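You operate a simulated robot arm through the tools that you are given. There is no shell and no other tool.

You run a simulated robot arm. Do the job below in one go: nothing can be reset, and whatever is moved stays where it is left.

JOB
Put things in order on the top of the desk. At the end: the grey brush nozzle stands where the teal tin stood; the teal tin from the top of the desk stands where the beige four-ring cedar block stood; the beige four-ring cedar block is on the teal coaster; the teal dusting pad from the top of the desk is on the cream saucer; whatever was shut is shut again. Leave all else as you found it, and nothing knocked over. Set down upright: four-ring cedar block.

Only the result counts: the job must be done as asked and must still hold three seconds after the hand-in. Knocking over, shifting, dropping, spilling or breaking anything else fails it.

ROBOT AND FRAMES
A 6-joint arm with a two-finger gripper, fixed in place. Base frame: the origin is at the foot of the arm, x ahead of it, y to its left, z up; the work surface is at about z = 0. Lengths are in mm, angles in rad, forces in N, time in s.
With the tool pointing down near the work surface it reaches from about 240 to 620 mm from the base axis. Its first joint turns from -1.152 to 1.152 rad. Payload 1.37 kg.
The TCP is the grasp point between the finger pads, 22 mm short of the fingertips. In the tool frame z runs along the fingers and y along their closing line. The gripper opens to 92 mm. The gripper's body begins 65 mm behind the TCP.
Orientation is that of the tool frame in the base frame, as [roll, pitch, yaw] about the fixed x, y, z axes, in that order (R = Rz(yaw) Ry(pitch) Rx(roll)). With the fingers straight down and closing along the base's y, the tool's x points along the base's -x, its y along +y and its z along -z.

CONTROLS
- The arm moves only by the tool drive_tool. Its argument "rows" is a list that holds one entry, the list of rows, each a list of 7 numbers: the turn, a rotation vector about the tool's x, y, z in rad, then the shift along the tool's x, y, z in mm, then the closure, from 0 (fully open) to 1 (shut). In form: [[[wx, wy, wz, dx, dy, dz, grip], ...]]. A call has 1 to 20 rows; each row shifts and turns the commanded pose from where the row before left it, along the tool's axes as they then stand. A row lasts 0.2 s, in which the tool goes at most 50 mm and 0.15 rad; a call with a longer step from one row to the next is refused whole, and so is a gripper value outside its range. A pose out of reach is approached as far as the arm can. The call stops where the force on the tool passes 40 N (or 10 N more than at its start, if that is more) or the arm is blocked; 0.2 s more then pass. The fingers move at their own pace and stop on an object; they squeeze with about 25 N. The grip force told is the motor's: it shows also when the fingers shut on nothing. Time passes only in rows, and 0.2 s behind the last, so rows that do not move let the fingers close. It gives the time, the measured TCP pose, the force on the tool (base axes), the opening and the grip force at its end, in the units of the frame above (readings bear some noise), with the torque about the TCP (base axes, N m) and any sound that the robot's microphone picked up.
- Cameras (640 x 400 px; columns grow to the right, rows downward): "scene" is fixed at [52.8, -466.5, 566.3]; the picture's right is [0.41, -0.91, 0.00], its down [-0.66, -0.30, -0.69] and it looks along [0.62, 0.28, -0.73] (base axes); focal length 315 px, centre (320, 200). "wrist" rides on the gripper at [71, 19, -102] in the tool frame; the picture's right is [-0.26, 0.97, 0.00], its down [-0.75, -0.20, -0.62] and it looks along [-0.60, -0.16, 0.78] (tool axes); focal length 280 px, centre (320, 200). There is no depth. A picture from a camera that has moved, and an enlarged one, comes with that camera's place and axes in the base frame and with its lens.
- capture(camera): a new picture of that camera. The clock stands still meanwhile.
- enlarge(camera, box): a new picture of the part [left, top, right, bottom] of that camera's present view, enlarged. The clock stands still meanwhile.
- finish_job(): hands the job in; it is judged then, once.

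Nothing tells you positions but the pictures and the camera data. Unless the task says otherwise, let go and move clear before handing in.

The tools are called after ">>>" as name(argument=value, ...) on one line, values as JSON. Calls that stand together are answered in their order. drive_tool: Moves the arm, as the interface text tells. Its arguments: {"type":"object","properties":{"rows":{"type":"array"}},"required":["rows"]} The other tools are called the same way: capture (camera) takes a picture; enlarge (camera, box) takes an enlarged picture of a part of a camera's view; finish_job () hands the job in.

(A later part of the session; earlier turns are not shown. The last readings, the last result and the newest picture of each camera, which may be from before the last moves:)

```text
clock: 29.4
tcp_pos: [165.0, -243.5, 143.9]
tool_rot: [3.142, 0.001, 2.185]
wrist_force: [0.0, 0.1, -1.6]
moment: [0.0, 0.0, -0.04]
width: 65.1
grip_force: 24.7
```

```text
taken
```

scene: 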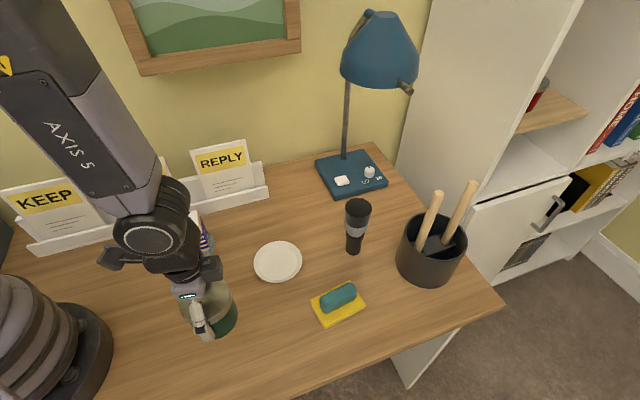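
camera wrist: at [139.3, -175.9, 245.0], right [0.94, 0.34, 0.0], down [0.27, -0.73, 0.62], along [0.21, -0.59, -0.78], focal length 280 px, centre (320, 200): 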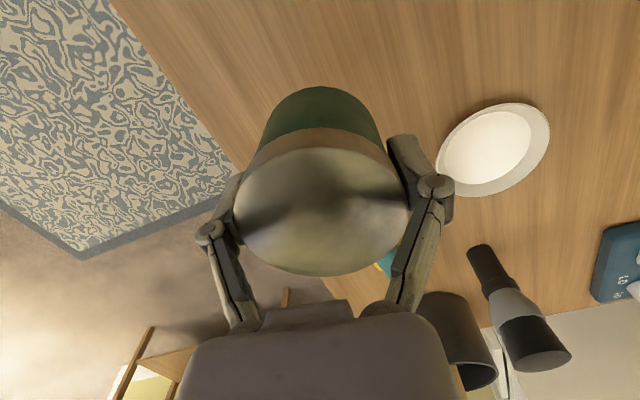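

The whole tin is in hand. I turn and carry it to the block's old place (491,-203).

>>> drive_tool(rows=[[[0, 0, -0.15, 0, 0, 0, 1], [0, 0, -0.15, 0, 0, 0, 1], [0, 0, -0.15, 0, 0, 0, 1], [0, 0, -0.15, 0, 0, 0, 1], [0, 0, -0.15, 0, 0, 0, 1], [0, 0, -0.15, 0, 0, 0, 1], [0, 0, -0.15, 0, 0, 0, 1], [0, 0, -0.15, 0, 0, 0, 1], [0, 0, -0.15, 0, 0, 0, 1], [0, 0, -0.15, 0, 0, 0, 1], [0, 0, -0.15, 0, 0, 0, 1], [0, 0, -0.082, 0, 0, 0, 1], [0, 0, 0, -32.5, -24.9, 0, 1], [0, 0, 0, -32.5, -24.9, 0, 1], [0, 0, 0, -32.5, -24.9, 0, 1], [0, 0, 0, -32.5, -24.9, 0, 1], [0, 0, 0, -32.5, -24.9, 0, 1], [0, 0, 0, -32.5, -24.9, 0, 1], [0, 0, 0, -32.5, -24.9, 0, 1], [0, 0, 0, -32.5, -24.9, 0, 1]]])

>>> drive_tool(rows=[[[0, 0, 0, 0, 0, 0, 1], [0, 0, 0, 0, 0, 0, 1]]])

>>> capture(camera="wrist")

>>> capture(camera="scene")

```text
clock: 33.6
tcp_pos: [490.6, -206.9, 149.1]
tool_rot: [3.141, 0.0, -2.367]
wrist_force: [0.4, 0.8, -1.8]
moment: [0.0, 0.03, 0.02]
width: 65.1
grip_force: 25.3
```

```text
clock: 34.2
tcp_pos: [491.6, -208.3, 147.0]
tool_rot: [-3.141, -0.002, -2.367]
wrist_force: [0.3, 0.7, -1.3]
moment: [0.04, 0.02, 0.01]
width: 65.2
grip_force: 25.3
```

```text
taken
camera wrist: at [425.6, -245.5, 248.2], right [-0.49, 0.87, 0.0], down [0.68, 0.38, 0.62], along [0.55, 0.31, -0.78], focal length 280 px, centre (320, 200)
```

wrist: 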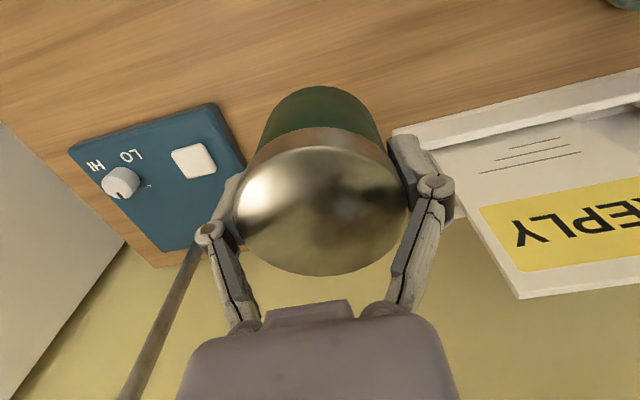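

```text
taken
```

scene: 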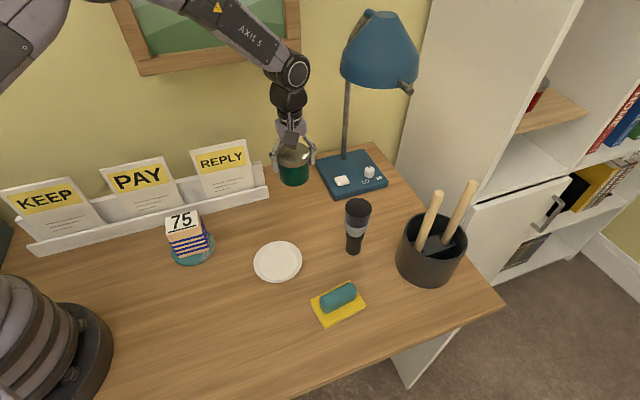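

The tin hangs about 5 mm short of the target (493,-203). I correct that and lower, then finish in small steps.

>>> drive_tool(rows=[[[0, 0, 0, -4.5, 2.3, 0, 1], [0, 0, 0, 0, 0, 35, 1], [0, 0, 0, 0, 0, 35, 1], [0, 0, 0, 0, 0, 22, 1], [0, 0, 0, 0, 0, 0, 1], [0, 0, 0, 0, 0, 0, 1]]])

>>> enlarge(camera="scene", box=[240, 120, 360, 230])

```text
clock: 35.6
tcp_pos: [491.4, -200.2, 54.7]
tool_rot: [-3.141, -0.001, -2.367]
wrist_force: [0.7, 0.0, -0.8]
moment: [-0.02, 0.02, 0.01]
width: 65.0
grip_force: 24.9
```

```text
3.64 times, centred on (300, 175) of scene
camera zoom: at [52.8, -466.5, 566.3], right [0.41, -0.91, 0.0], down [-0.66, -0.3, -0.69], along [0.62, 0.28, -0.73], focal length 1144 px, centre (393, 291)
```

zoom: 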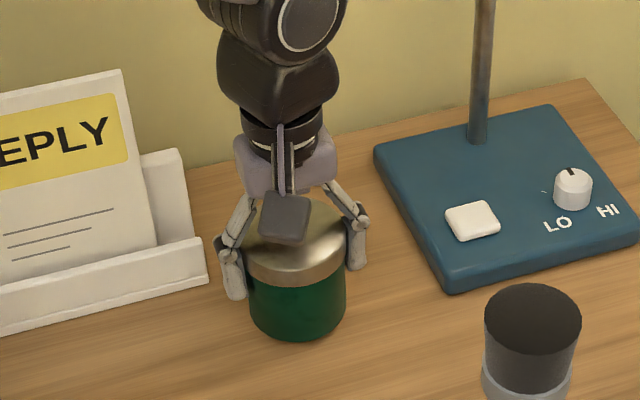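

I apply a small correction and lower to contact.

>>> drive_tool(rows=[[[0, 0, 0, 0.5, -2, 0, 1], [0, 0, 0, 0, 0, 5, 1], [0, 0, 0, 0, 0, 3, 1], [0, 0, 0, 0, 0, 0, 1]]])

```text
clock: 36.6
tcp_pos: [493.2, -202.2, 45.4]
tool_rot: [3.14, 0.0, -2.366]
wrist_force: [0.7, 0.4, -2.7]
moment: [0.0, 0.0, 0.0]
width: 65.1
grip_force: 25.0
```

>>> drive_tool(rows=[[[0, 0, 0, 0, 0, 1.5, 1], [0, 0, 0, 0, 0, 0, 1]]])

```text
clock: 37.2
tcp_pos: [493.9, -201.8, 44.4]
tool_rot: [-3.141, 0.001, -2.365]
wrist_force: [-4.3, 1.7, 11.8]
moment: [0.1, 0.15, 0.04]
width: 65.3
grip_force: 25.2
```

The tin is on the desk (12 N). I open in place, then rise straight up.

>>> drive_tool(rows=[[[0, 0, 0, 0, 0, 0, 0.2], [0, 0, 0, 0, 0, 0, 0.1], [0, 0, 0, 0, 0, 0, 0], [0, 0, 0, 0, 0, 0, 0], [0, 0, 0, 0, 0, -20, 0], [0, 0, 0, 0, 0, -40, 0], [0, 0, 0, 0, 0, -40, 0], [0, 0, 0, 0, 0, -40, 0], [0, 0, 0, 0, 0, 0, 0]]])

>>> capture(camera="scene")

>>> capture(camera="wrist")

>>> enlarge(camera="scene", box=[310, 180, 410, 270])

```text
clock: 39.2
tcp_pos: [491.6, -201.6, 183.5]
tool_rot: [3.141, -0.001, -2.366]
wrist_force: [-0.2, -0.2, 0.3]
moment: [0.03, 0.01, 0.0]
width: 92.1
grip_force: 0.0
```

```text
taken
```

scene: 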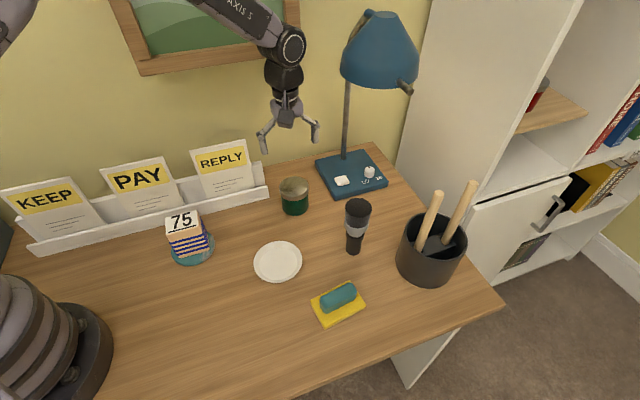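

```text
taken
camera wrist: at [427.5, -238.7, 285.0], right [-0.49, 0.87, 0.0], down [0.68, 0.38, 0.62], along [0.55, 0.31, -0.78], focal length 280 px, centre (320, 200)
```

wrist: 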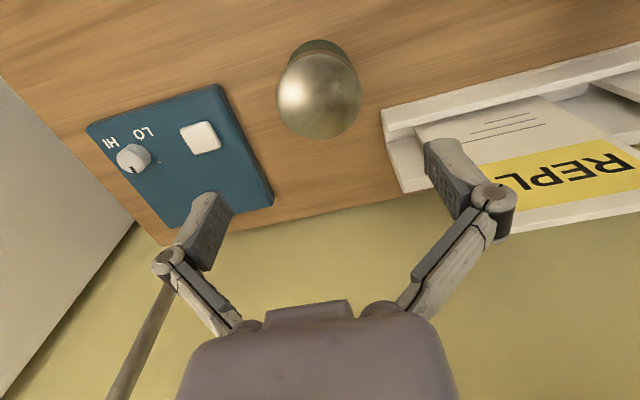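

```text
4.44 times, centred on (360, 225) of scene
camera zoom: at [52.8, -466.5, 566.3], right [0.41, -0.91, 0.0], down [-0.66, -0.3, -0.69], along [0.62, 0.28, -0.73], focal length 1399 px, centre (142, 89)
```

zoom: 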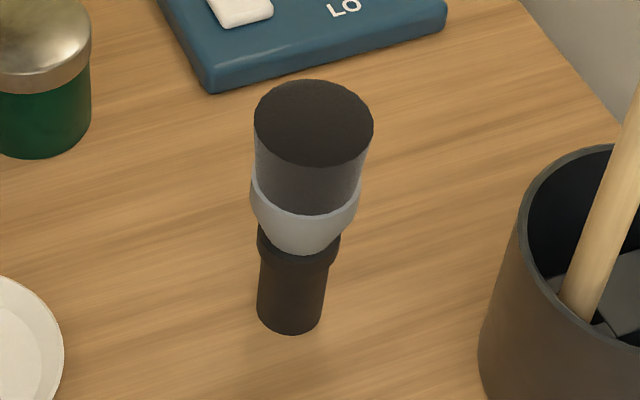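

The tin stands on the block's old spot. Next the nozzle, about 134 mm tall, near (435,-371); since the fingertips swing down as they close, I will grip it at its collar/head. I move to a viewing position.

>>> drive_tool(rows=[[[0, 0, 0, 21.5, 21.8, -10.5, 0], [0, 0, 0, 21.5, 21.8, -10.5, 0], [0, 0, 0, 21.5, 21.8, -10.5, 0], [0, 0, 0.15, 0, 0, 0, 0], [0, 0, 0.15, 0, 0, 0, 0], [0, 0, 0.15, 0, 0, 0, 0], [0, 0, 0.15, 0, 0, 0, 0], [0, 0, 0.15, 0, 0, 0, 0], [0, 0, 0.15, 0, 0, 0, 0], [0, 0, 0.15, 0, 0, 0, 0], [0, 0, 0.15, 0, 0, 0, 0], [0, 0, 0.15, 0, 0, 0, 0], [0, 0, 0.131, 0, 0, 0, 0], [0, 0, 0, -12, -35.7, 0, 0], [0, 0, 0, -12, -35.7, 0, 0], [0, 0, 0, -12, -35.7, 0, 0], [0, 0, 0, 0, 0, 0, 0], [0, 0, 0, 0, 0, 0, 0]]])

>>> capture(camera="wrist")

>>> capture(camera="scene")

```text
clock: 43.0
tcp_pos: [359.4, -305.0, 214.5]
tool_rot: [3.14, -0.001, 2.435]
wrist_force: [-0.8, -0.4, 0.2]
moment: [0.02, -0.02, 0.03]
width: 92.4
grip_force: 0.0
```

```text
taken
camera wrist: at [317.9, -246.0, 315.1], right [0.82, 0.57, 0.0], down [0.44, -0.64, 0.63], along [0.35, -0.52, -0.78], focal length 280 px, centre (320, 200)
```

wrist: 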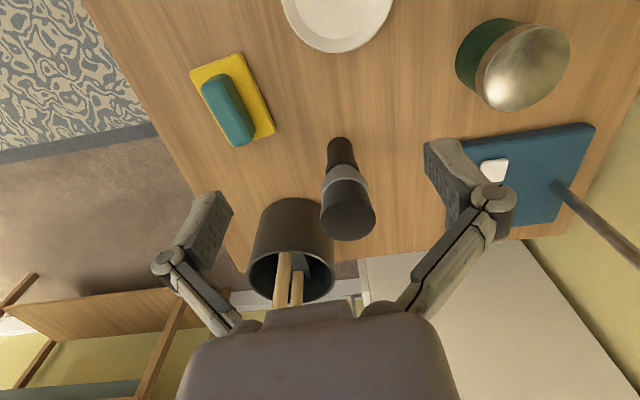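

```text
taken
```

scene: 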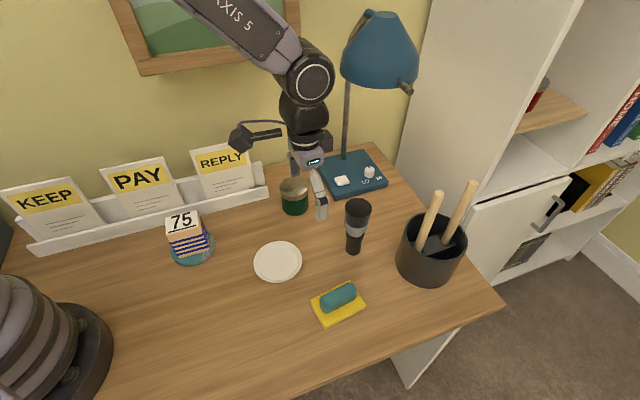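

I zoom in on the nozzle to fix its height and place better.

>>> enlarge(camera="wrist", box=[290, 120, 410, 250])

>>> enlarge(camera="scene", box=[320, 185, 390, 265])

```text
3.08 times, centred on (350, 185) of wrist
camera zoom: at [317.9, -246.0, 315.1], right [0.82, 0.57, 0.0], down [0.44, -0.64, 0.63], along [0.35, -0.52, -0.78], focal length 863 px, centre (228, 246)
```

zoom: 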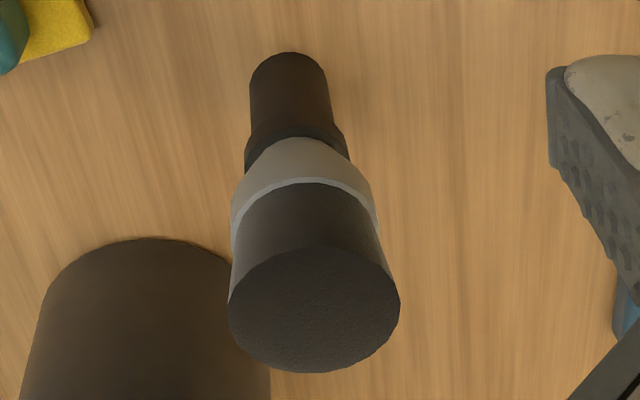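

```text
5.00 times, centred on (355, 225) of scene
camera zoom: at [52.8, -466.5, 566.3], right [0.41, -0.91, 0.0], down [-0.66, -0.3, -0.69], along [0.62, 0.28, -0.73], focal length 1573 px, centre (145, 75)
```

zoom: 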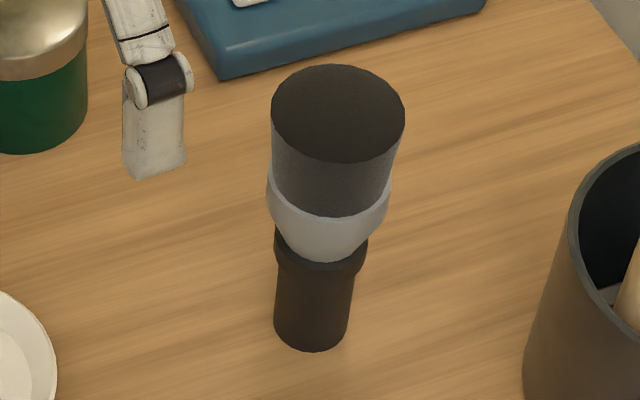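

The nozzle is at about (434,-371), height about 133 mm. I move right above it and check alignment.

>>> drive_tool(rows=[[[0, 0, 0, -32.9, -0.4, 0, 0], [0, 0, 0, -32.9, -0.4, 0, 0], [0, 0, 0, -32.9, -0.4, 0, 0], [0, 0, 0, 0, 0, 20, 0], [0, 0, 0, 0, 0, 0, 0], [0, 0, 0, 0, 0, 0, 0]]])

>>> capture(camera="wrist")

>>> capture(camera="scene")

```text
clock: 44.4
tcp_pos: [433.5, -369.3, 193.3]
tool_rot: [3.141, 0.001, 2.436]
wrist_force: [0.1, -0.2, -0.3]
moment: [0.0, 0.0, 0.01]
width: 91.8
grip_force: 0.1
```

```text
taken
camera wrist: at [392.1, -310.3, 294.5], right [0.82, 0.57, 0.0], down [0.44, -0.64, 0.63], along [0.35, -0.52, -0.78], focal length 280 px, centre (320, 200)
```

wrist: 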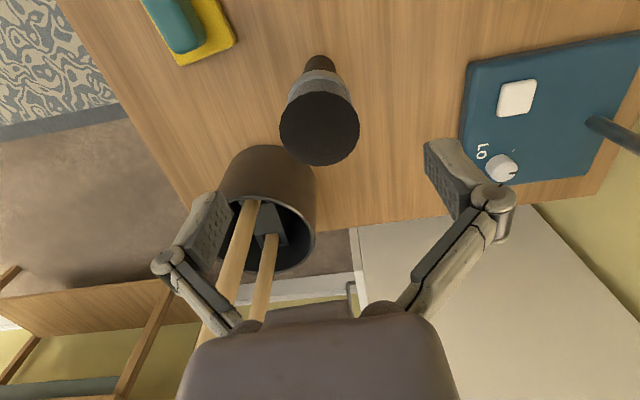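

```text
taken
```

scene: 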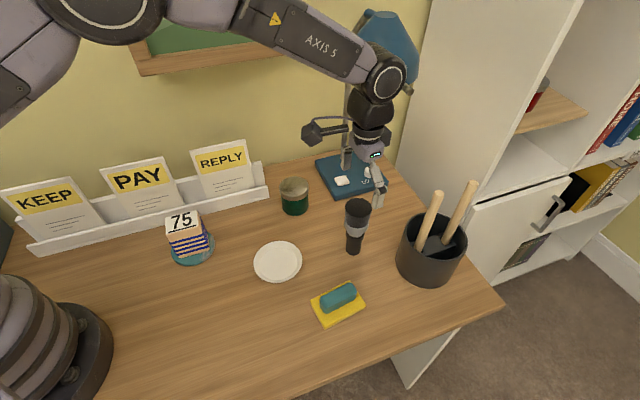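

The head is centred under the gripper. I descend to z≈97 and check.

>>> drive_tool(rows=[[[0, 0, 0, 0, 0, 35, 0], [0, 0, 0, 0, 0, 35, 0], [0, 0, 0, 0, 0, 24, 0], [0, 0, 0, 0, 0, 0, 0], [0, 0, 0, 0, 0, 0, 0]]])

>>> capture(camera="wrist")

>>> enlarge(camera="scene", box=[290, 120, 450, 270])

```text
clock: 45.6
tcp_pos: [434.2, -369.7, 99.1]
tool_rot: [-3.14, 0.001, 2.436]
wrist_force: [0.1, -0.4, -0.6]
moment: [0.0, -0.03, 0.02]
width: 92.0
grip_force: 0.0
```

```text
taken
camera wrist: at [392.2, -310.0, 200.2], right [0.82, 0.57, 0.0], down [0.44, -0.64, 0.63], along [0.35, -0.52, -0.78], focal length 280 px, centre (320, 200)
```

wrist: 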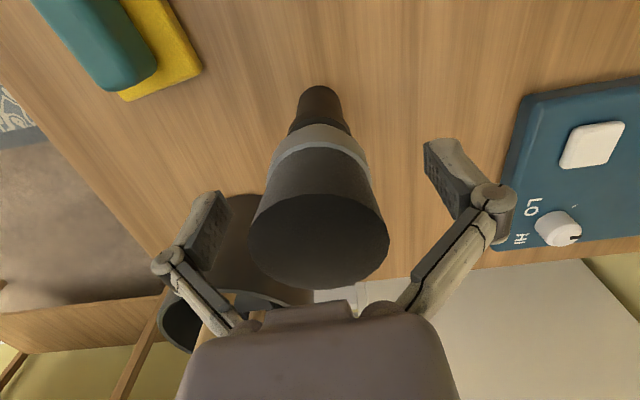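

```text
2.67 times, centred on (370, 195) of scene
camera zoom: at [52.8, -466.5, 566.3], right [0.41, -0.91, 0.0], down [-0.66, -0.3, -0.69], along [0.62, 0.28, -0.73], focal length 839 px, centre (187, 213)
```

zoom: 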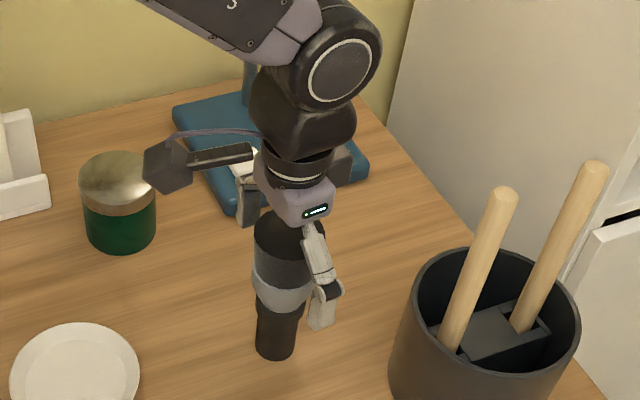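

To keep the linkages clear of the head I raise 4 mm, then close.

>>> drive_tool(rows=[[[0, 0, 0, 0, 0, -4, 0], [0, 0, 0, 0, 0, 0, 1], [0, 0, 0, 0, 0, 0, 1], [0, 0, 0, 0, 0, 0, 1], [0, 0, 0, 0, 0, 0, 1], [0, 0, 0, 0, 0, 0, 1], [0, 0, 0, 0, 0, 0, 1]]])

>>> capture(camera="wrist")

>>> enlarge(camera="scene", box=[290, 120, 450, 270])

```text
clock: 47.2
tcp_pos: [433.6, -369.4, 104.5]
tool_rot: [3.14, 0.0, 2.438]
wrist_force: [-2.2, 0.3, 7.2]
moment: [0.09, 0.09, 0.04]
width: 46.9
grip_force: 24.9
```

```text
taken
camera wrist: at [392.0, -309.9, 205.4], right [0.82, 0.57, 0.0], down [0.44, -0.64, 0.63], along [0.35, -0.52, -0.78], focal length 280 px, centre (320, 200)
```

wrist: 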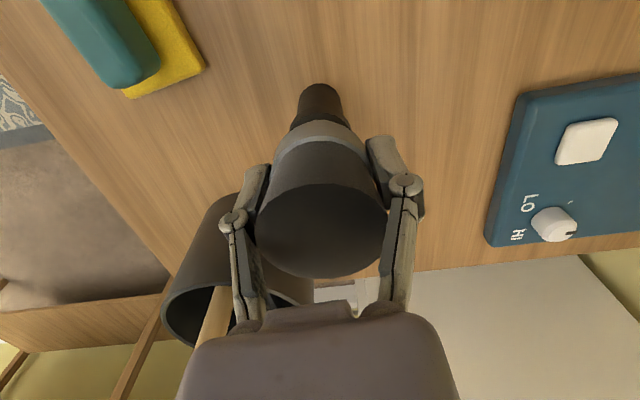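

```text
2.67 times, centred on (370, 195) of scene
camera zoom: at [52.8, -466.5, 566.3], right [0.41, -0.91, 0.0], down [-0.66, -0.3, -0.69], along [0.62, 0.28, -0.73], focal length 839 px, centre (187, 213)
```

zoom: 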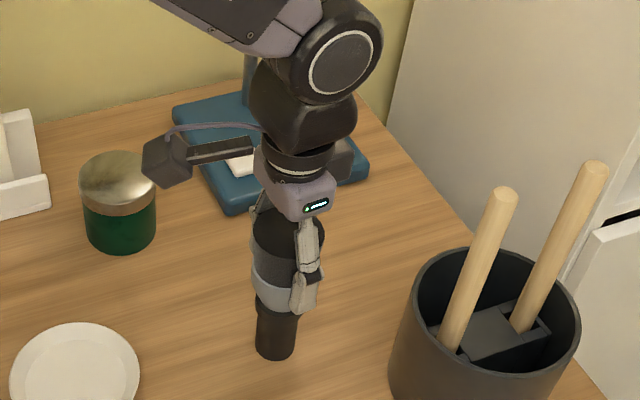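

The nozzle is gripped at 47 mm. I lift it and check the hold before carrying.

>>> drive_tool(rows=[[[0, 0, 0, 0, 0, -5, 1], [0, 0, 0, 0, 0, -15, 1], [0, 0, 0, 0, 0, -30, 1], [0, 0, 0, 0, 0, -30, 1], [0, 0, 0, 0, 0, 0, 1], [0, 0, 0, 0, 0, 0, 1]]])

>>> capture(camera="wrist")

>>> enlarge(camera="scene", box=[270, 80, 450, 270])

```text
clock: 48.6
tcp_pos: [435.0, -369.2, 183.8]
tool_rot: [-3.14, 0.001, 2.435]
wrist_force: [0.3, -0.1, -1.0]
moment: [0.01, 0.0, 0.01]
width: 47.0
grip_force: 25.0
```

```text
taken
camera wrist: at [392.8, -310.2, 284.0], right [0.82, 0.57, 0.0], down [0.44, -0.64, 0.62], along [0.35, -0.52, -0.78], focal length 280 px, centre (320, 200)
```

wrist: 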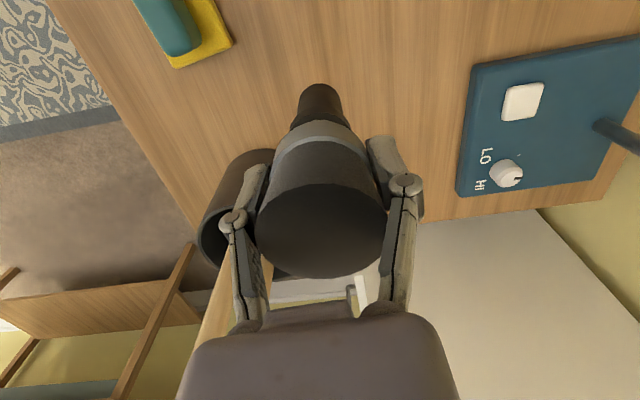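

```text
2.11 times, centred on (360, 175) of scene
camera zoom: at [52.8, -466.5, 566.3], right [0.41, -0.91, 0.0], down [-0.66, -0.3, -0.69], along [0.62, 0.28, -0.73], focal length 662 px, centre (236, 253)
```

zoom: 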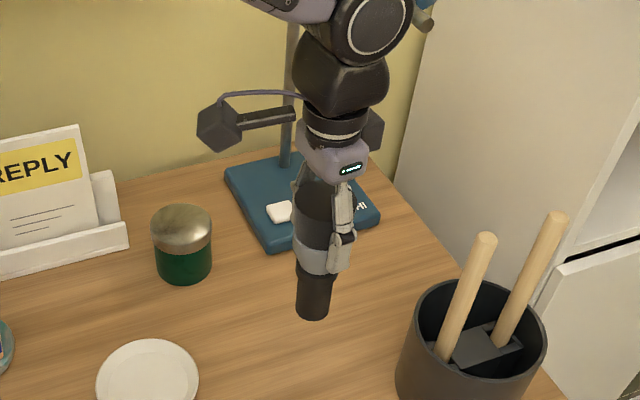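

The nozzle hangs straight. I carry it to the tin's old place (165,-243).

>>> drive_tool(rows=[[[0, 0, 0, 20, -5, 0, 1], [0, 0, 0, 35.6, -9.6, 0, 1], [0, 0, 0, 35.6, -9.6, 0, 1], [0, 0, 0, 35.6, -9.6, 0, 1], [0, 0, 0, 35.6, -9.6, 0, 1], [0, 0, 0, 35.6, -9.6, 0, 1], [0, 0, 0, 35.6, -9.6, 0, 1], [0, 0, 0, 35.6, -9.6, 0, 1], [0, 0, 0, 18, -5, 0, 1], [0, 0, 0, 0, 0, 0, 1], [0, 0, 0, 0, 0, 0, 1], [0, 0, 0, 0, 0, 0, 1]]])

>>> capture(camera="wrist")

>>> capture(camera="scene")

```text
clock: 51.2
tcp_pos: [164.5, -241.7, 183.8]
tool_rot: [-3.141, 0.0, 2.435]
wrist_force: [0.1, -0.4, -0.4]
moment: [0.03, -0.03, -0.02]
width: 47.1
grip_force: 25.1
```

```text
taken
camera wrist: at [122.3, -183.6, 284.6], right [0.82, 0.57, 0.0], down [0.44, -0.64, 0.63], along [0.35, -0.52, -0.78], focal length 280 px, centre (320, 200)
```

wrist: 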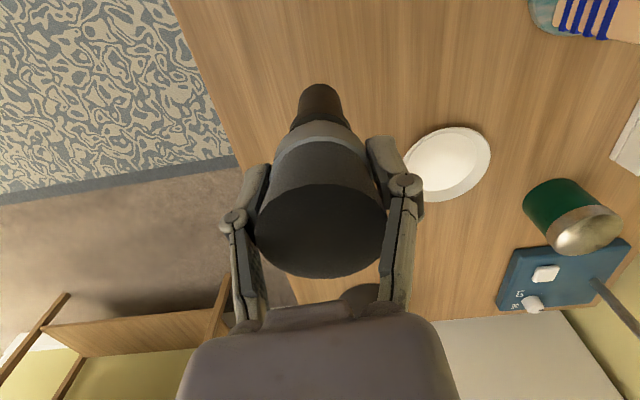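

```text
taken
```

scene: 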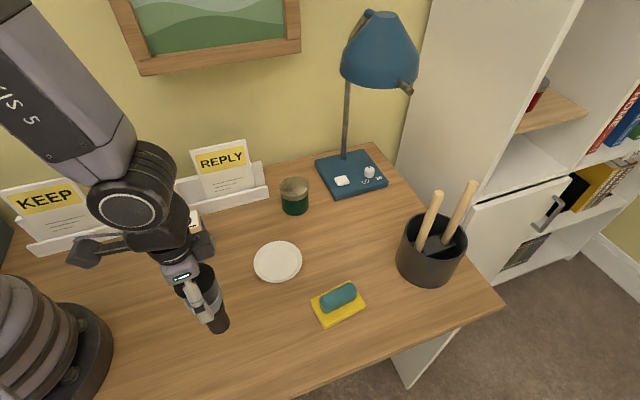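

It is over the tin's old place. I lower most of the way.

>>> drive_tool(rows=[[[0, 0, 0, 0, 0, 30, 1], [0, 0, 0, 0, 0, 30, 1], [0, 0, 0, 0, 0, 15, 1], [0, 0, 0, 0, 0, 0, 1], [0, 0, 0, 0, 0, 0, 1]]])

>>> enlarge(camera="scene", box=[130, 230, 300, 370])

```text
clock: 52.4
tcp_pos: [164.1, -241.2, 111.2]
tool_rot: [3.141, 0.001, 2.438]
wrist_force: [-0.1, 0.0, 0.1]
moment: [0.01, -0.03, 0.01]
width: 46.6
grip_force: 25.0
```

```text
2.86 times, centred on (215, 300) of scene
camera zoom: at [52.8, -466.5, 566.3], right [0.41, -0.91, 0.0], down [-0.66, -0.3, -0.69], along [0.62, 0.28, -0.73], focal length 899 px, centre (620, -86)
```

zoom: 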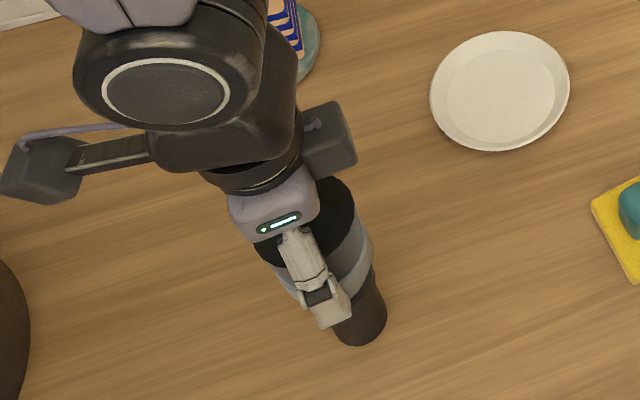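

>>> drive_tool(rows=[[[0, 0, 0, 0, 0, 3, 1], [0, 0, 0, 0, 0, 0, 1]]])

>>> drive_tool(rows=[[[0, 0, 0, 0, 0, 1.5, 1], [0, 0, 0, 0, 0, 0, 1]]])

```text
clock: 53.0
tcp_pos: [164.1, -242.0, 107.4]
tool_rot: [3.141, -0.002, 2.437]
wrist_force: [-0.6, 0.6, 0.0]
moment: [0.04, -0.01, -0.02]
width: 46.9
grip_force: 25.1
```

```text
clock: 53.6
tcp_pos: [163.1, -241.4, 105.3]
tool_rot: [-3.141, -0.001, 2.437]
wrist_force: [-0.4, -0.1, -0.7]
moment: [0.02, -0.03, -0.01]
width: 46.9
grip_force: 25.0
```

Still no contact; I go on in 1 mm steps.

>>> drive_tool(rows=[[[0, 0, 0, -1.3, 0, 1, 1], [0, 0, 0, 0, 0, 0, 1]]])

>>> drive_tool(rows=[[[0, 0, 0, 0, 0, 0.7, 1], [0, 0, 0, 0, 0, 0, 1]]])

```text
clock: 54.2
tcp_pos: [164.4, -242.8, 104.5]
tool_rot: [-3.141, -0.001, 2.438]
wrist_force: [-5.1, 0.8, 15.5]
moment: [0.19, 0.33, 0.07]
width: 46.8
grip_force: 25.1
```

```text
clock: 54.8
tcp_pos: [166.2, -242.4, 104.0]
tool_rot: [3.142, -0.002, 2.437]
wrist_force: [-4.1, 1.2, 16.0]
moment: [0.09, 0.19, 0.04]
width: 47.2
grip_force: 24.4
```

The nozzle is on the desk. I ease off slightly and open gradually.

>>> drive_tool(rows=[[[0, 0, 0, 0, 0, -0.5, 1], [0, 0, 0, 0, 0, 0, 0.46], [0, 0, 0, 0, 0, 0, 0.42], [0, 0, 0, 0, 0, 0, 0.36], [0, 0, 0, 0, 0, 0, 0.28], [0, 0, 0, 0, 0, 0, 0.15], [0, 0, 0, 0, 0, 0, 0], [0, 0, 0, 0, 0, 0, 0]]])

>>> capture(camera="wrist")

>>> enlarge(camera="scene", box=[130, 230, 300, 370])

```text
clock: 56.6
tcp_pos: [165.0, -244.1, 104.3]
tool_rot: [-3.14, 0.001, 2.436]
wrist_force: [-0.4, 0.2, -0.1]
moment: [0.03, 0.03, -0.02]
width: 92.0
grip_force: 0.1
```

```text
taken
camera wrist: at [123.9, -183.4, 205.3], right [0.82, 0.57, 0.0], down [0.44, -0.64, 0.63], along [0.35, -0.52, -0.78], focal length 280 px, centre (320, 200)
```

wrist: 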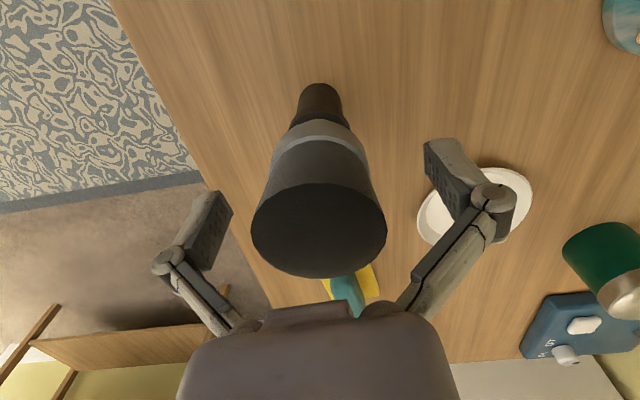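

```text
2.86 times, centred on (215, 300) of scene
camera zoom: at [52.8, -466.5, 566.3], right [0.41, -0.91, 0.0], down [-0.66, -0.3, -0.69], along [0.62, 0.28, -0.73], focal length 899 px, centre (620, -86)
```

zoom: 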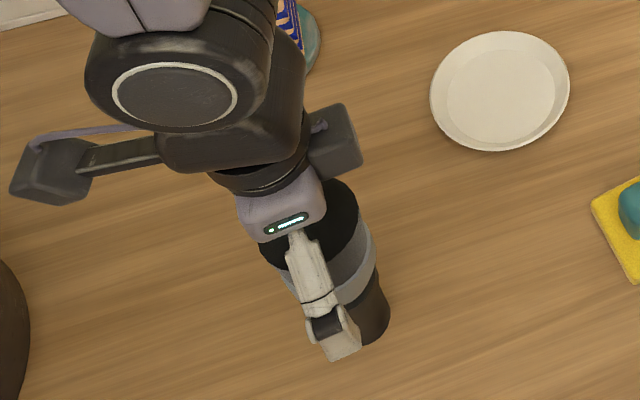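

The nozzle stands. I rise straight up, then verify.

>>> drive_tool(rows=[[[0, 0, 0, 0, 0, -20, 0], [0, 0, 0, 0, 0, -40, 0], [0, 0, 0, 0, 0, -40, 0], [0, 0, 0, 0, 0, -20, 0], [0, 0, 0, 0, 0, 0, 0], [0, 0, 0, 0, 0, 0, 0]]])

>>> capture(camera="wrist")

>>> capture(camera="scene")

```text
clock: 58.0
tcp_pos: [165.7, -244.2, 223.7]
tool_rot: [-3.141, 0.0, 2.436]
wrist_force: [-0.1, 0.0, 0.7]
moment: [0.02, -0.02, 0.01]
width: 92.1
grip_force: 0.1
```

```text
taken
camera wrist: at [124.2, -183.5, 324.7], right [0.82, 0.57, 0.0], down [0.44, -0.64, 0.63], along [0.35, -0.52, -0.78], focal length 280 px, centre (320, 200)
```

wrist: 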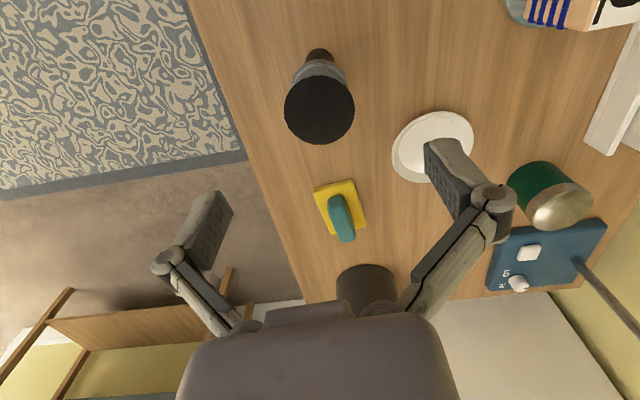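

```text
taken
```

scene: 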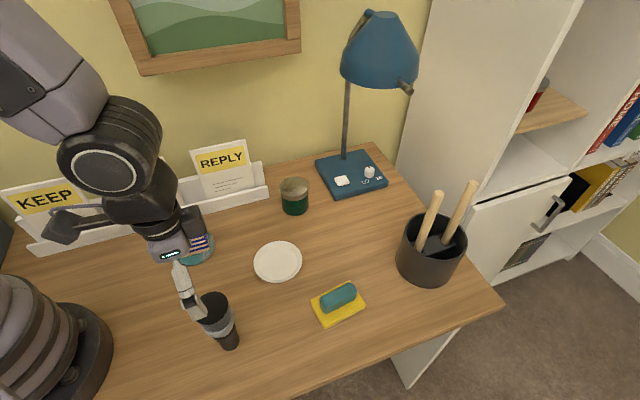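

The nozzle stands on the tin's old spot. Now I go over the teal pad near (303,-387), aligned with its bar, and look.

>>> drive_tool(rows=[[[0, 0, -0.095, 0, 0, 0, 0], [0, 0, 0, -38.9, -7.6, 0, 0], [0, 0, 0, -38.9, -7.6, 0, 0], [0, 0, 0, -38.9, -7.6, 0, 0], [0, 0, 0, -38.9, -7.6, 0, 0], [0, 0, 0, -38.9, -7.6, 0, 0], [0, 0, 0, 0, 0, 36, 0], [0, 0, 0, 0, 0, 36, 0], [0, 0, 0, 0, 0, 0, 0], [0, 0, 0, 0, 0, 0, 0]]])

>>> capture(camera="wrist")

>>> enlarge(camera="wrist", box=[240, 20, 400, 150])

>>> capture(camera="scene")

```text
clock: 60.2
tcp_pos: [303.2, -385.8, 154.0]
tool_rot: [-3.141, 0.0, 2.532]
wrist_force: [0.5, 0.2, -0.2]
moment: [0.01, -0.01, 0.03]
width: 91.8
grip_force: 0.0
```

```text
taken
camera wrist: at [254.5, -331.3, 254.8], right [0.77, 0.64, 0.0], down [0.5, -0.6, 0.62], along [0.4, -0.48, -0.78], focal length 280 px, centre (320, 200)
```

wrist: 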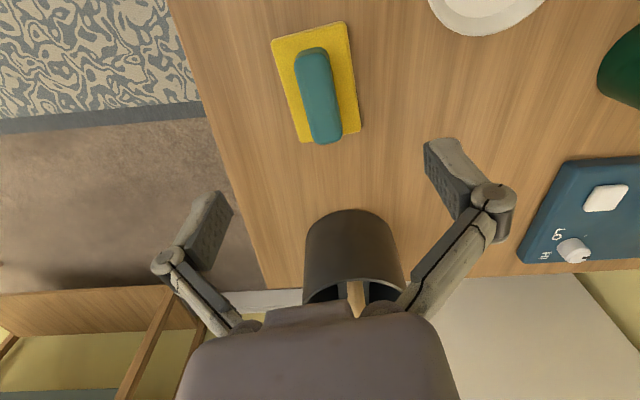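

```text
3.08 times, centred on (320, 85) of wrist
camera zoom: at [254.5, -331.3, 254.8], right [0.77, 0.64, 0.0], down [0.5, -0.6, 0.62], along [0.4, -0.48, -0.78], focal length 863 px, centre (320, 554)
```

zoom: 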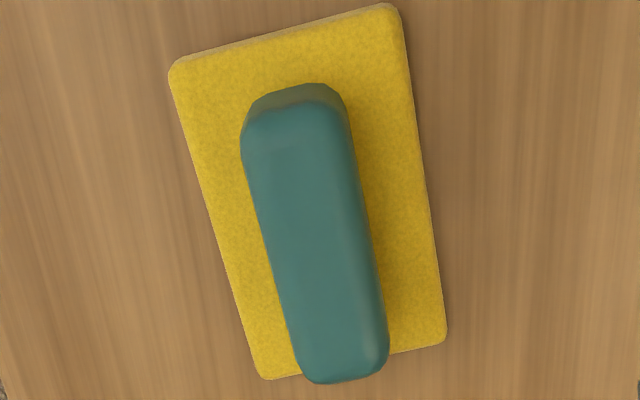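

```text
taken
```

scene: 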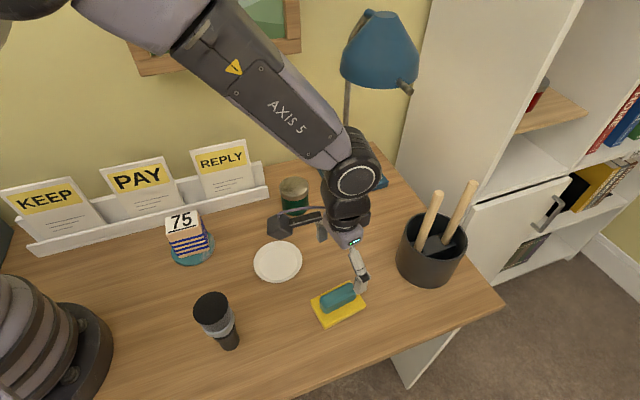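

The bar is parallel to and centred on the yellow base, about 26 mm wide with its top near z=30, and it lies right under the TCP. I descend to z≈57 since the tips swing about 20 mm lower on closing.

>>> drive_tool(rows=[[[0, 0, 0.04, 0, 0, 0, 0], [0, 0, 0, -1, 0, 40, 0], [0, 0, 0, 0, 0, 40, 0], [0, 0, 0, 0, 0, 17, 0], [0, 0, 0, 0, 0, 0, 0], [0, 0, 0, 0, 0, 0, 0]]])

>>> capture(camera="wrist")

>>> enlarge(camera="scene", box=[270, 220, 420, 340])

```text
clock: 61.6
tcp_pos: [304.9, -385.5, 56.6]
tool_rot: [3.141, 0.0, 2.491]
wrist_force: [-0.4, -0.2, 0.0]
moment: [-0.01, 0.02, 0.01]
width: 92.2
grip_force: 0.1
```

```text
taken
camera wrist: at [259.6, -328.8, 156.9], right [0.79, 0.61, 0.0], down [0.48, -0.62, 0.63], along [0.38, -0.5, -0.78], focal length 280 px, centre (320, 200)
```

wrist: 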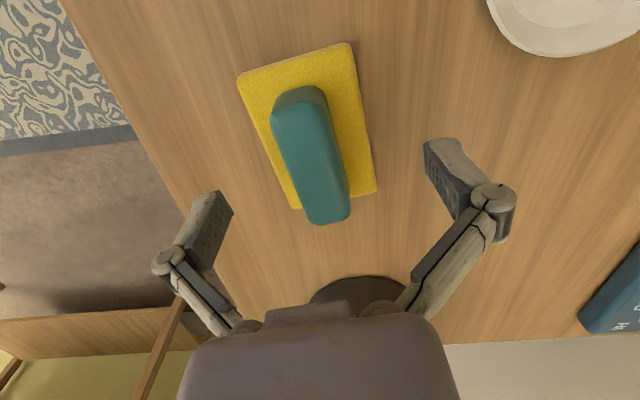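

```text
3.33 times, centred on (345, 280) of scene
camera zoom: at [52.8, -466.5, 566.3], right [0.41, -0.91, 0.0], down [-0.66, -0.3, -0.69], along [0.62, 0.28, -0.73], focal length 1049 px, centre (237, -67)
```

zoom: 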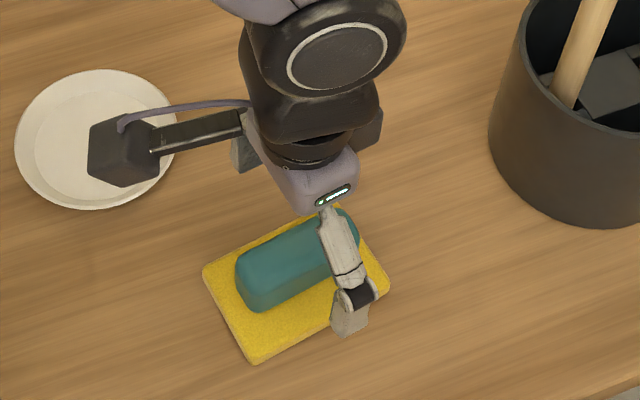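

The bar is about 4 mm to one side; I shift and then close.

>>> drive_tool(rows=[[[0, 0, 0, 0, -3.5, 0, 0], [0, 0, 0, 0, 0, 0, 0.4], [0, 0, 0, 0, 0, 0, 0.5], [0, 0, 0, 0, 0, 0, 0.5], [0, 0, 0, 0, 0, 0, 0.5]]])

>>> capture(camera="wrist")

>>> enlarge(camera="scene", box=[270, 220, 420, 340])

```text
clock: 62.8
tcp_pos: [303.1, -387.0, 56.7]
tool_rot: [-3.141, -0.001, 2.491]
wrist_force: [0.0, 0.2, 0.5]
moment: [0.0, 0.02, 0.0]
width: 46.0
grip_force: 0.2
```

```text
taken
camera wrist: at [257.6, -331.6, 157.1], right [0.79, 0.61, 0.0], down [0.48, -0.62, 0.63], along [0.38, -0.5, -0.78], focal length 280 px, centre (320, 200)
```

wrist: 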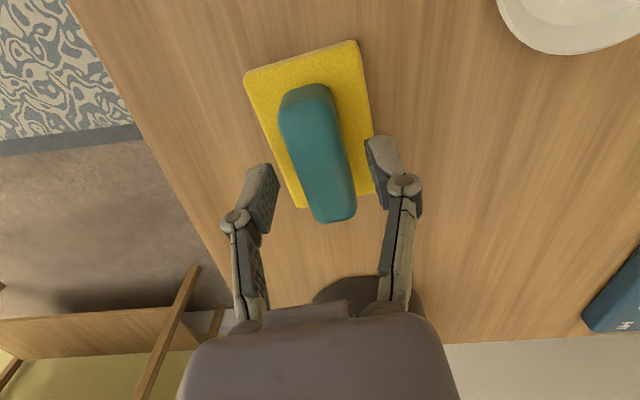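

```text
3.33 times, centred on (345, 280) of scene
camera zoom: at [52.8, -466.5, 566.3], right [0.41, -0.91, 0.0], down [-0.66, -0.3, -0.69], along [0.62, 0.28, -0.73], focal length 1049 px, centre (237, -67)
```

zoom: 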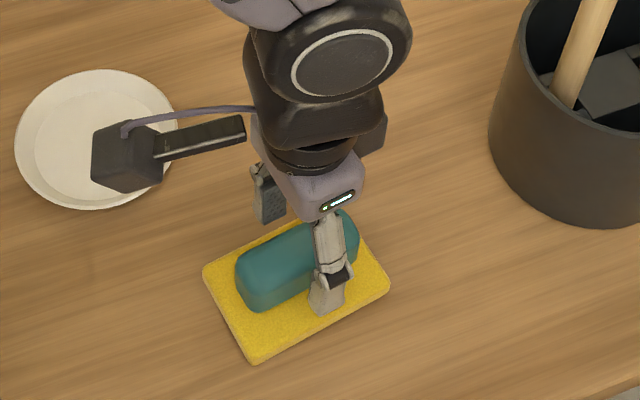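

The tips are still above the bar (they reach about 20 mm below the TCP when nearly closed). I lower 21 mm with the fingers half open, then close on the bar.

>>> drive_tool(rows=[[[0, 0, 0, 0, 0, 12, 0.5], [0, 0, 0, 0, 0, 9, 0.5], [0, 0, 0, 0, 0, 0, 0.5], [0, 0, 0, 0, 0, 0, 0.5]]])

>>> capture(camera="wrist")

>>> enlarge(camera="scene", box=[270, 220, 420, 340])

```text
clock: 63.8
tcp_pos: [302.9, -388.3, 35.2]
tool_rot: [-3.141, 0.0, 2.493]
wrist_force: [0.0, 0.6, -0.8]
moment: [0.01, -0.03, 0.0]
width: 45.8
grip_force: 0.1
```

```text
taken
camera wrist: at [257.4, -331.7, 135.1], right [0.79, 0.61, 0.0], down [0.48, -0.62, 0.63], along [0.38, -0.5, -0.78], focal length 280 px, centre (320, 200)
```

wrist: 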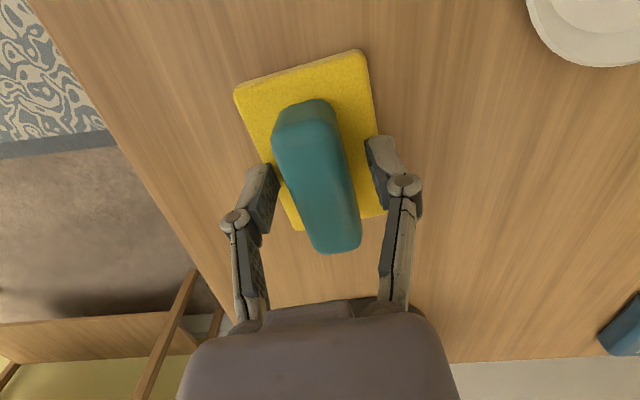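

```text
3.33 times, centred on (345, 280) of scene
camera zoom: at [52.8, -466.5, 566.3], right [0.41, -0.91, 0.0], down [-0.66, -0.3, -0.69], along [0.62, 0.28, -0.73], focal length 1049 px, centre (237, -67)
```

zoom: 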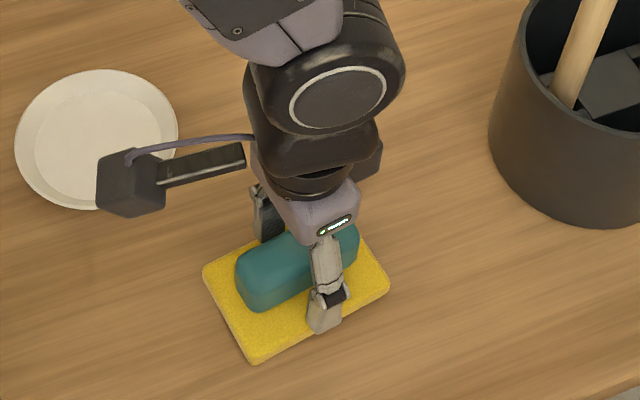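

The fingers straddle the bar above the yellow base. I close.

>>> drive_tool(rows=[[[0, 0, 0, 0, 0, 0, 0.7], [0, 0, 0, 0, 0, 0, 1], [0, 0, 0, 0, 0, 0, 1], [0, 0, 0, 0, 0, 0, 1], [0, 0, 0, 0, 0, 0, 1]]])

>>> capture(camera="wrist")

```text
clock: 65.0
tcp_pos: [302.7, -388.6, 35.4]
tool_rot: [3.141, 0.002, 2.492]
wrist_force: [2.8, 3.4, 18.9]
moment: [0.11, 0.02, -0.01]
width: 25.6
grip_force: 24.8
```

```text
taken
camera wrist: at [257.7, -332.0, 135.9], right [0.79, 0.61, 0.0], down [0.48, -0.62, 0.63], along [0.38, -0.5, -0.78], focal length 280 px, centre (320, 200)
```

wrist: 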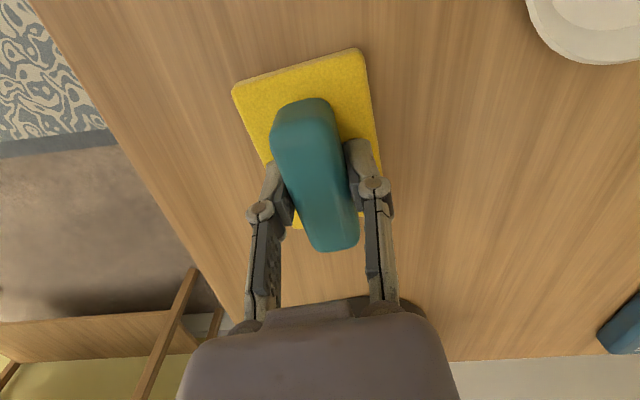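

The bar is gripped at 25.6 mm. I lift 40 mm and look whether the yellow base comes along.

>>> drive_tool(rows=[[[0, 0, 0, 0, 0, -5, 1], [0, 0, 0, 0, 0, -15, 1], [0, 0, 0, 0, 0, -20, 1], [0, 0, 0, 0, 0, 0, 1], [0, 0, 0, 0, 0, 0, 1]]])

>>> capture(camera="wrist")

>>> enlarge(camera="scene", box=[270, 220, 420, 340])

```text
clock: 66.2
tcp_pos: [301.9, -388.7, 73.8]
tool_rot: [-3.139, 0.001, 2.492]
wrist_force: [-0.2, 0.2, -1.3]
moment: [0.03, 0.01, 0.0]
width: 25.0
grip_force: 25.1
```

```text
taken
camera wrist: at [257.2, -332.2, 174.7], right [0.79, 0.61, 0.0], down [0.48, -0.62, 0.62], along [0.38, -0.5, -0.78], focal length 280 px, centre (320, 200)
```

wrist: 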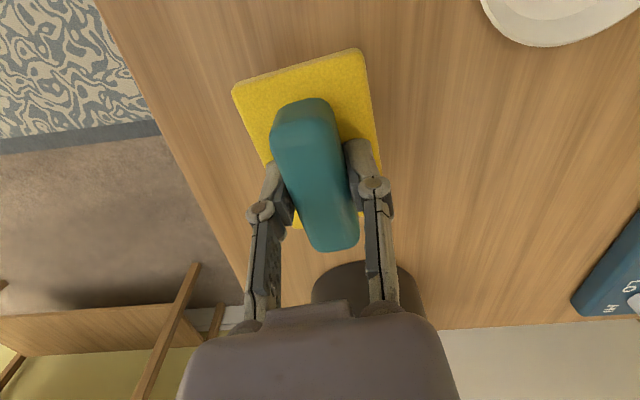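

```text
3.33 times, centred on (345, 280) of scene
camera zoom: at [52.8, -466.5, 566.3], right [0.41, -0.91, 0.0], down [-0.66, -0.3, -0.69], along [0.62, 0.28, -0.73], focal length 1049 px, centre (237, -67)
```

zoom: 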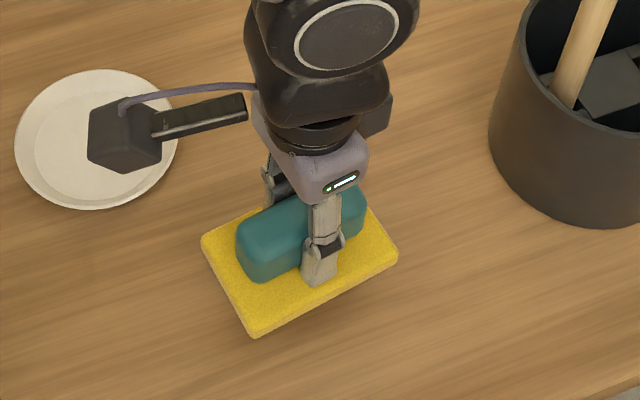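

The yellow base came up with the bar, so it is one dusting pad. I lift more and carry it halfway toward the saucer to measure the saucer.

>>> drive_tool(rows=[[[0, 0, 0, 0, 0, -25, 1], [0, 0, 0, 0, 0, -20, 1], [0, 0, 0, 16.4, 33.9, 0, 1], [0, 0, 0, 16.4, 33.9, 0, 1], [0, 0, 0, 0, 0, 0, 1], [0, 0, 0, 0, 0, 0, 1]]])

>>> capture(camera="wrist")

>>> enlarge(camera="scene", box=[240, 180, 380, 290])

```text
clock: 67.6
tcp_pos: [316.6, -316.8, 120.6]
tool_rot: [-3.141, 0.001, 2.491]
wrist_force: [-0.2, 0.1, -0.2]
moment: [-0.01, 0.0, -0.01]
width: 24.9
grip_force: 24.9
```

```text
taken
camera wrist: at [271.5, -259.3, 220.2], right [0.79, 0.61, 0.0], down [0.48, -0.62, 0.63], along [0.38, -0.5, -0.78], focal length 280 px, centre (320, 200)
```

wrist: 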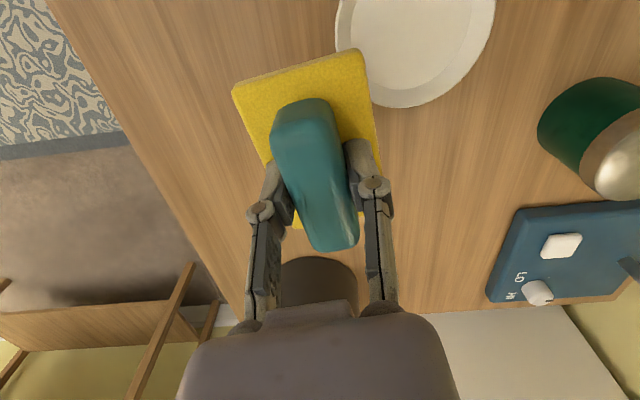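

```text
3.64 times, centred on (310, 235) of scene
camera zoom: at [52.8, -466.5, 566.3], right [0.41, -0.91, 0.0], down [-0.66, -0.3, -0.69], along [0.62, 0.28, -0.73], focal length 1144 px, centre (356, 73)
```

zoom: 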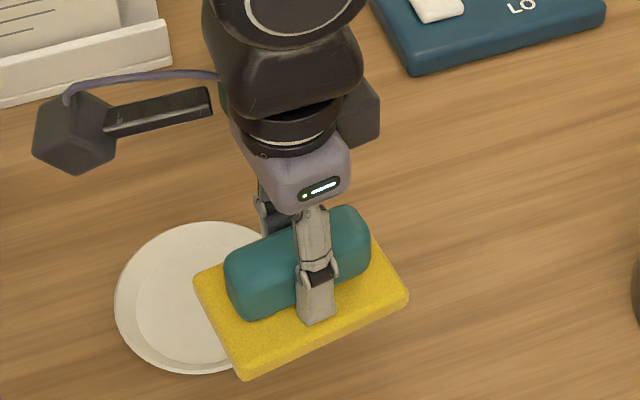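

The saucer's centre is about (335,-243), and the pad is centred on the TCP. I move over it and lower partway.

>>> drive_tool(rows=[[[0, 0, 0, 15, 35, 0, 1], [0, 0, 0, 15, 35, 0, 1], [0, 0, 0, 0, 0, 30, 1], [0, 0, 0, 0, 0, 20, 1], [0, 0, 0, 0, 0, 0, 1], [0, 0, 0, 0, 0, 0, 1]]])

>>> capture(camera="wrist")

>>> enlarge(camera="scene", box=[220, 190, 350, 300])

```text
clock: 69.0
tcp_pos: [336.6, -239.9, 67.8]
tool_rot: [-3.139, 0.0, 2.493]
wrist_force: [0.5, 1.0, -0.2]
moment: [0.02, 0.02, 0.0]
width: 25.4
grip_force: 24.8
```

```text
taken
camera wrist: at [290.2, -183.4, 169.4], right [0.79, 0.61, 0.0], down [0.48, -0.62, 0.63], along [0.38, -0.5, -0.78], focal length 280 px, centre (320, 200)
```

wrist: 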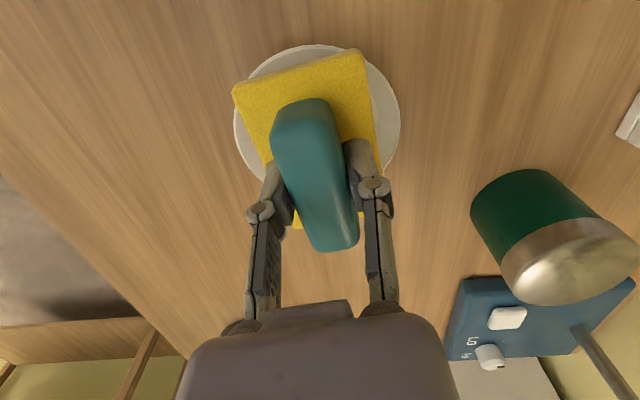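

```text
3.64 times, centred on (285, 245) of scene
camera zoom: at [52.8, -466.5, 566.3], right [0.41, -0.91, 0.0], down [-0.66, -0.3, -0.69], along [0.62, 0.28, -0.73], focal length 1144 px, centre (447, 36)
```

zoom: 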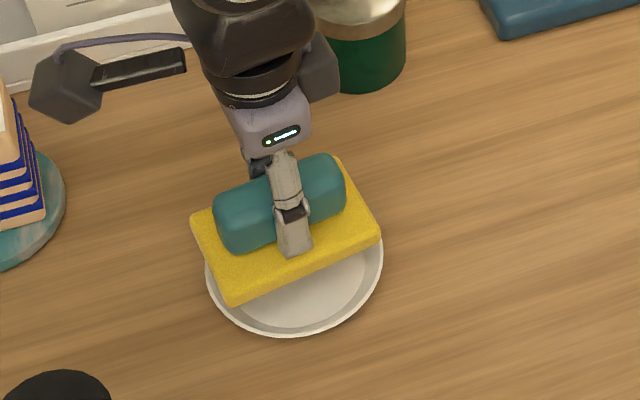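

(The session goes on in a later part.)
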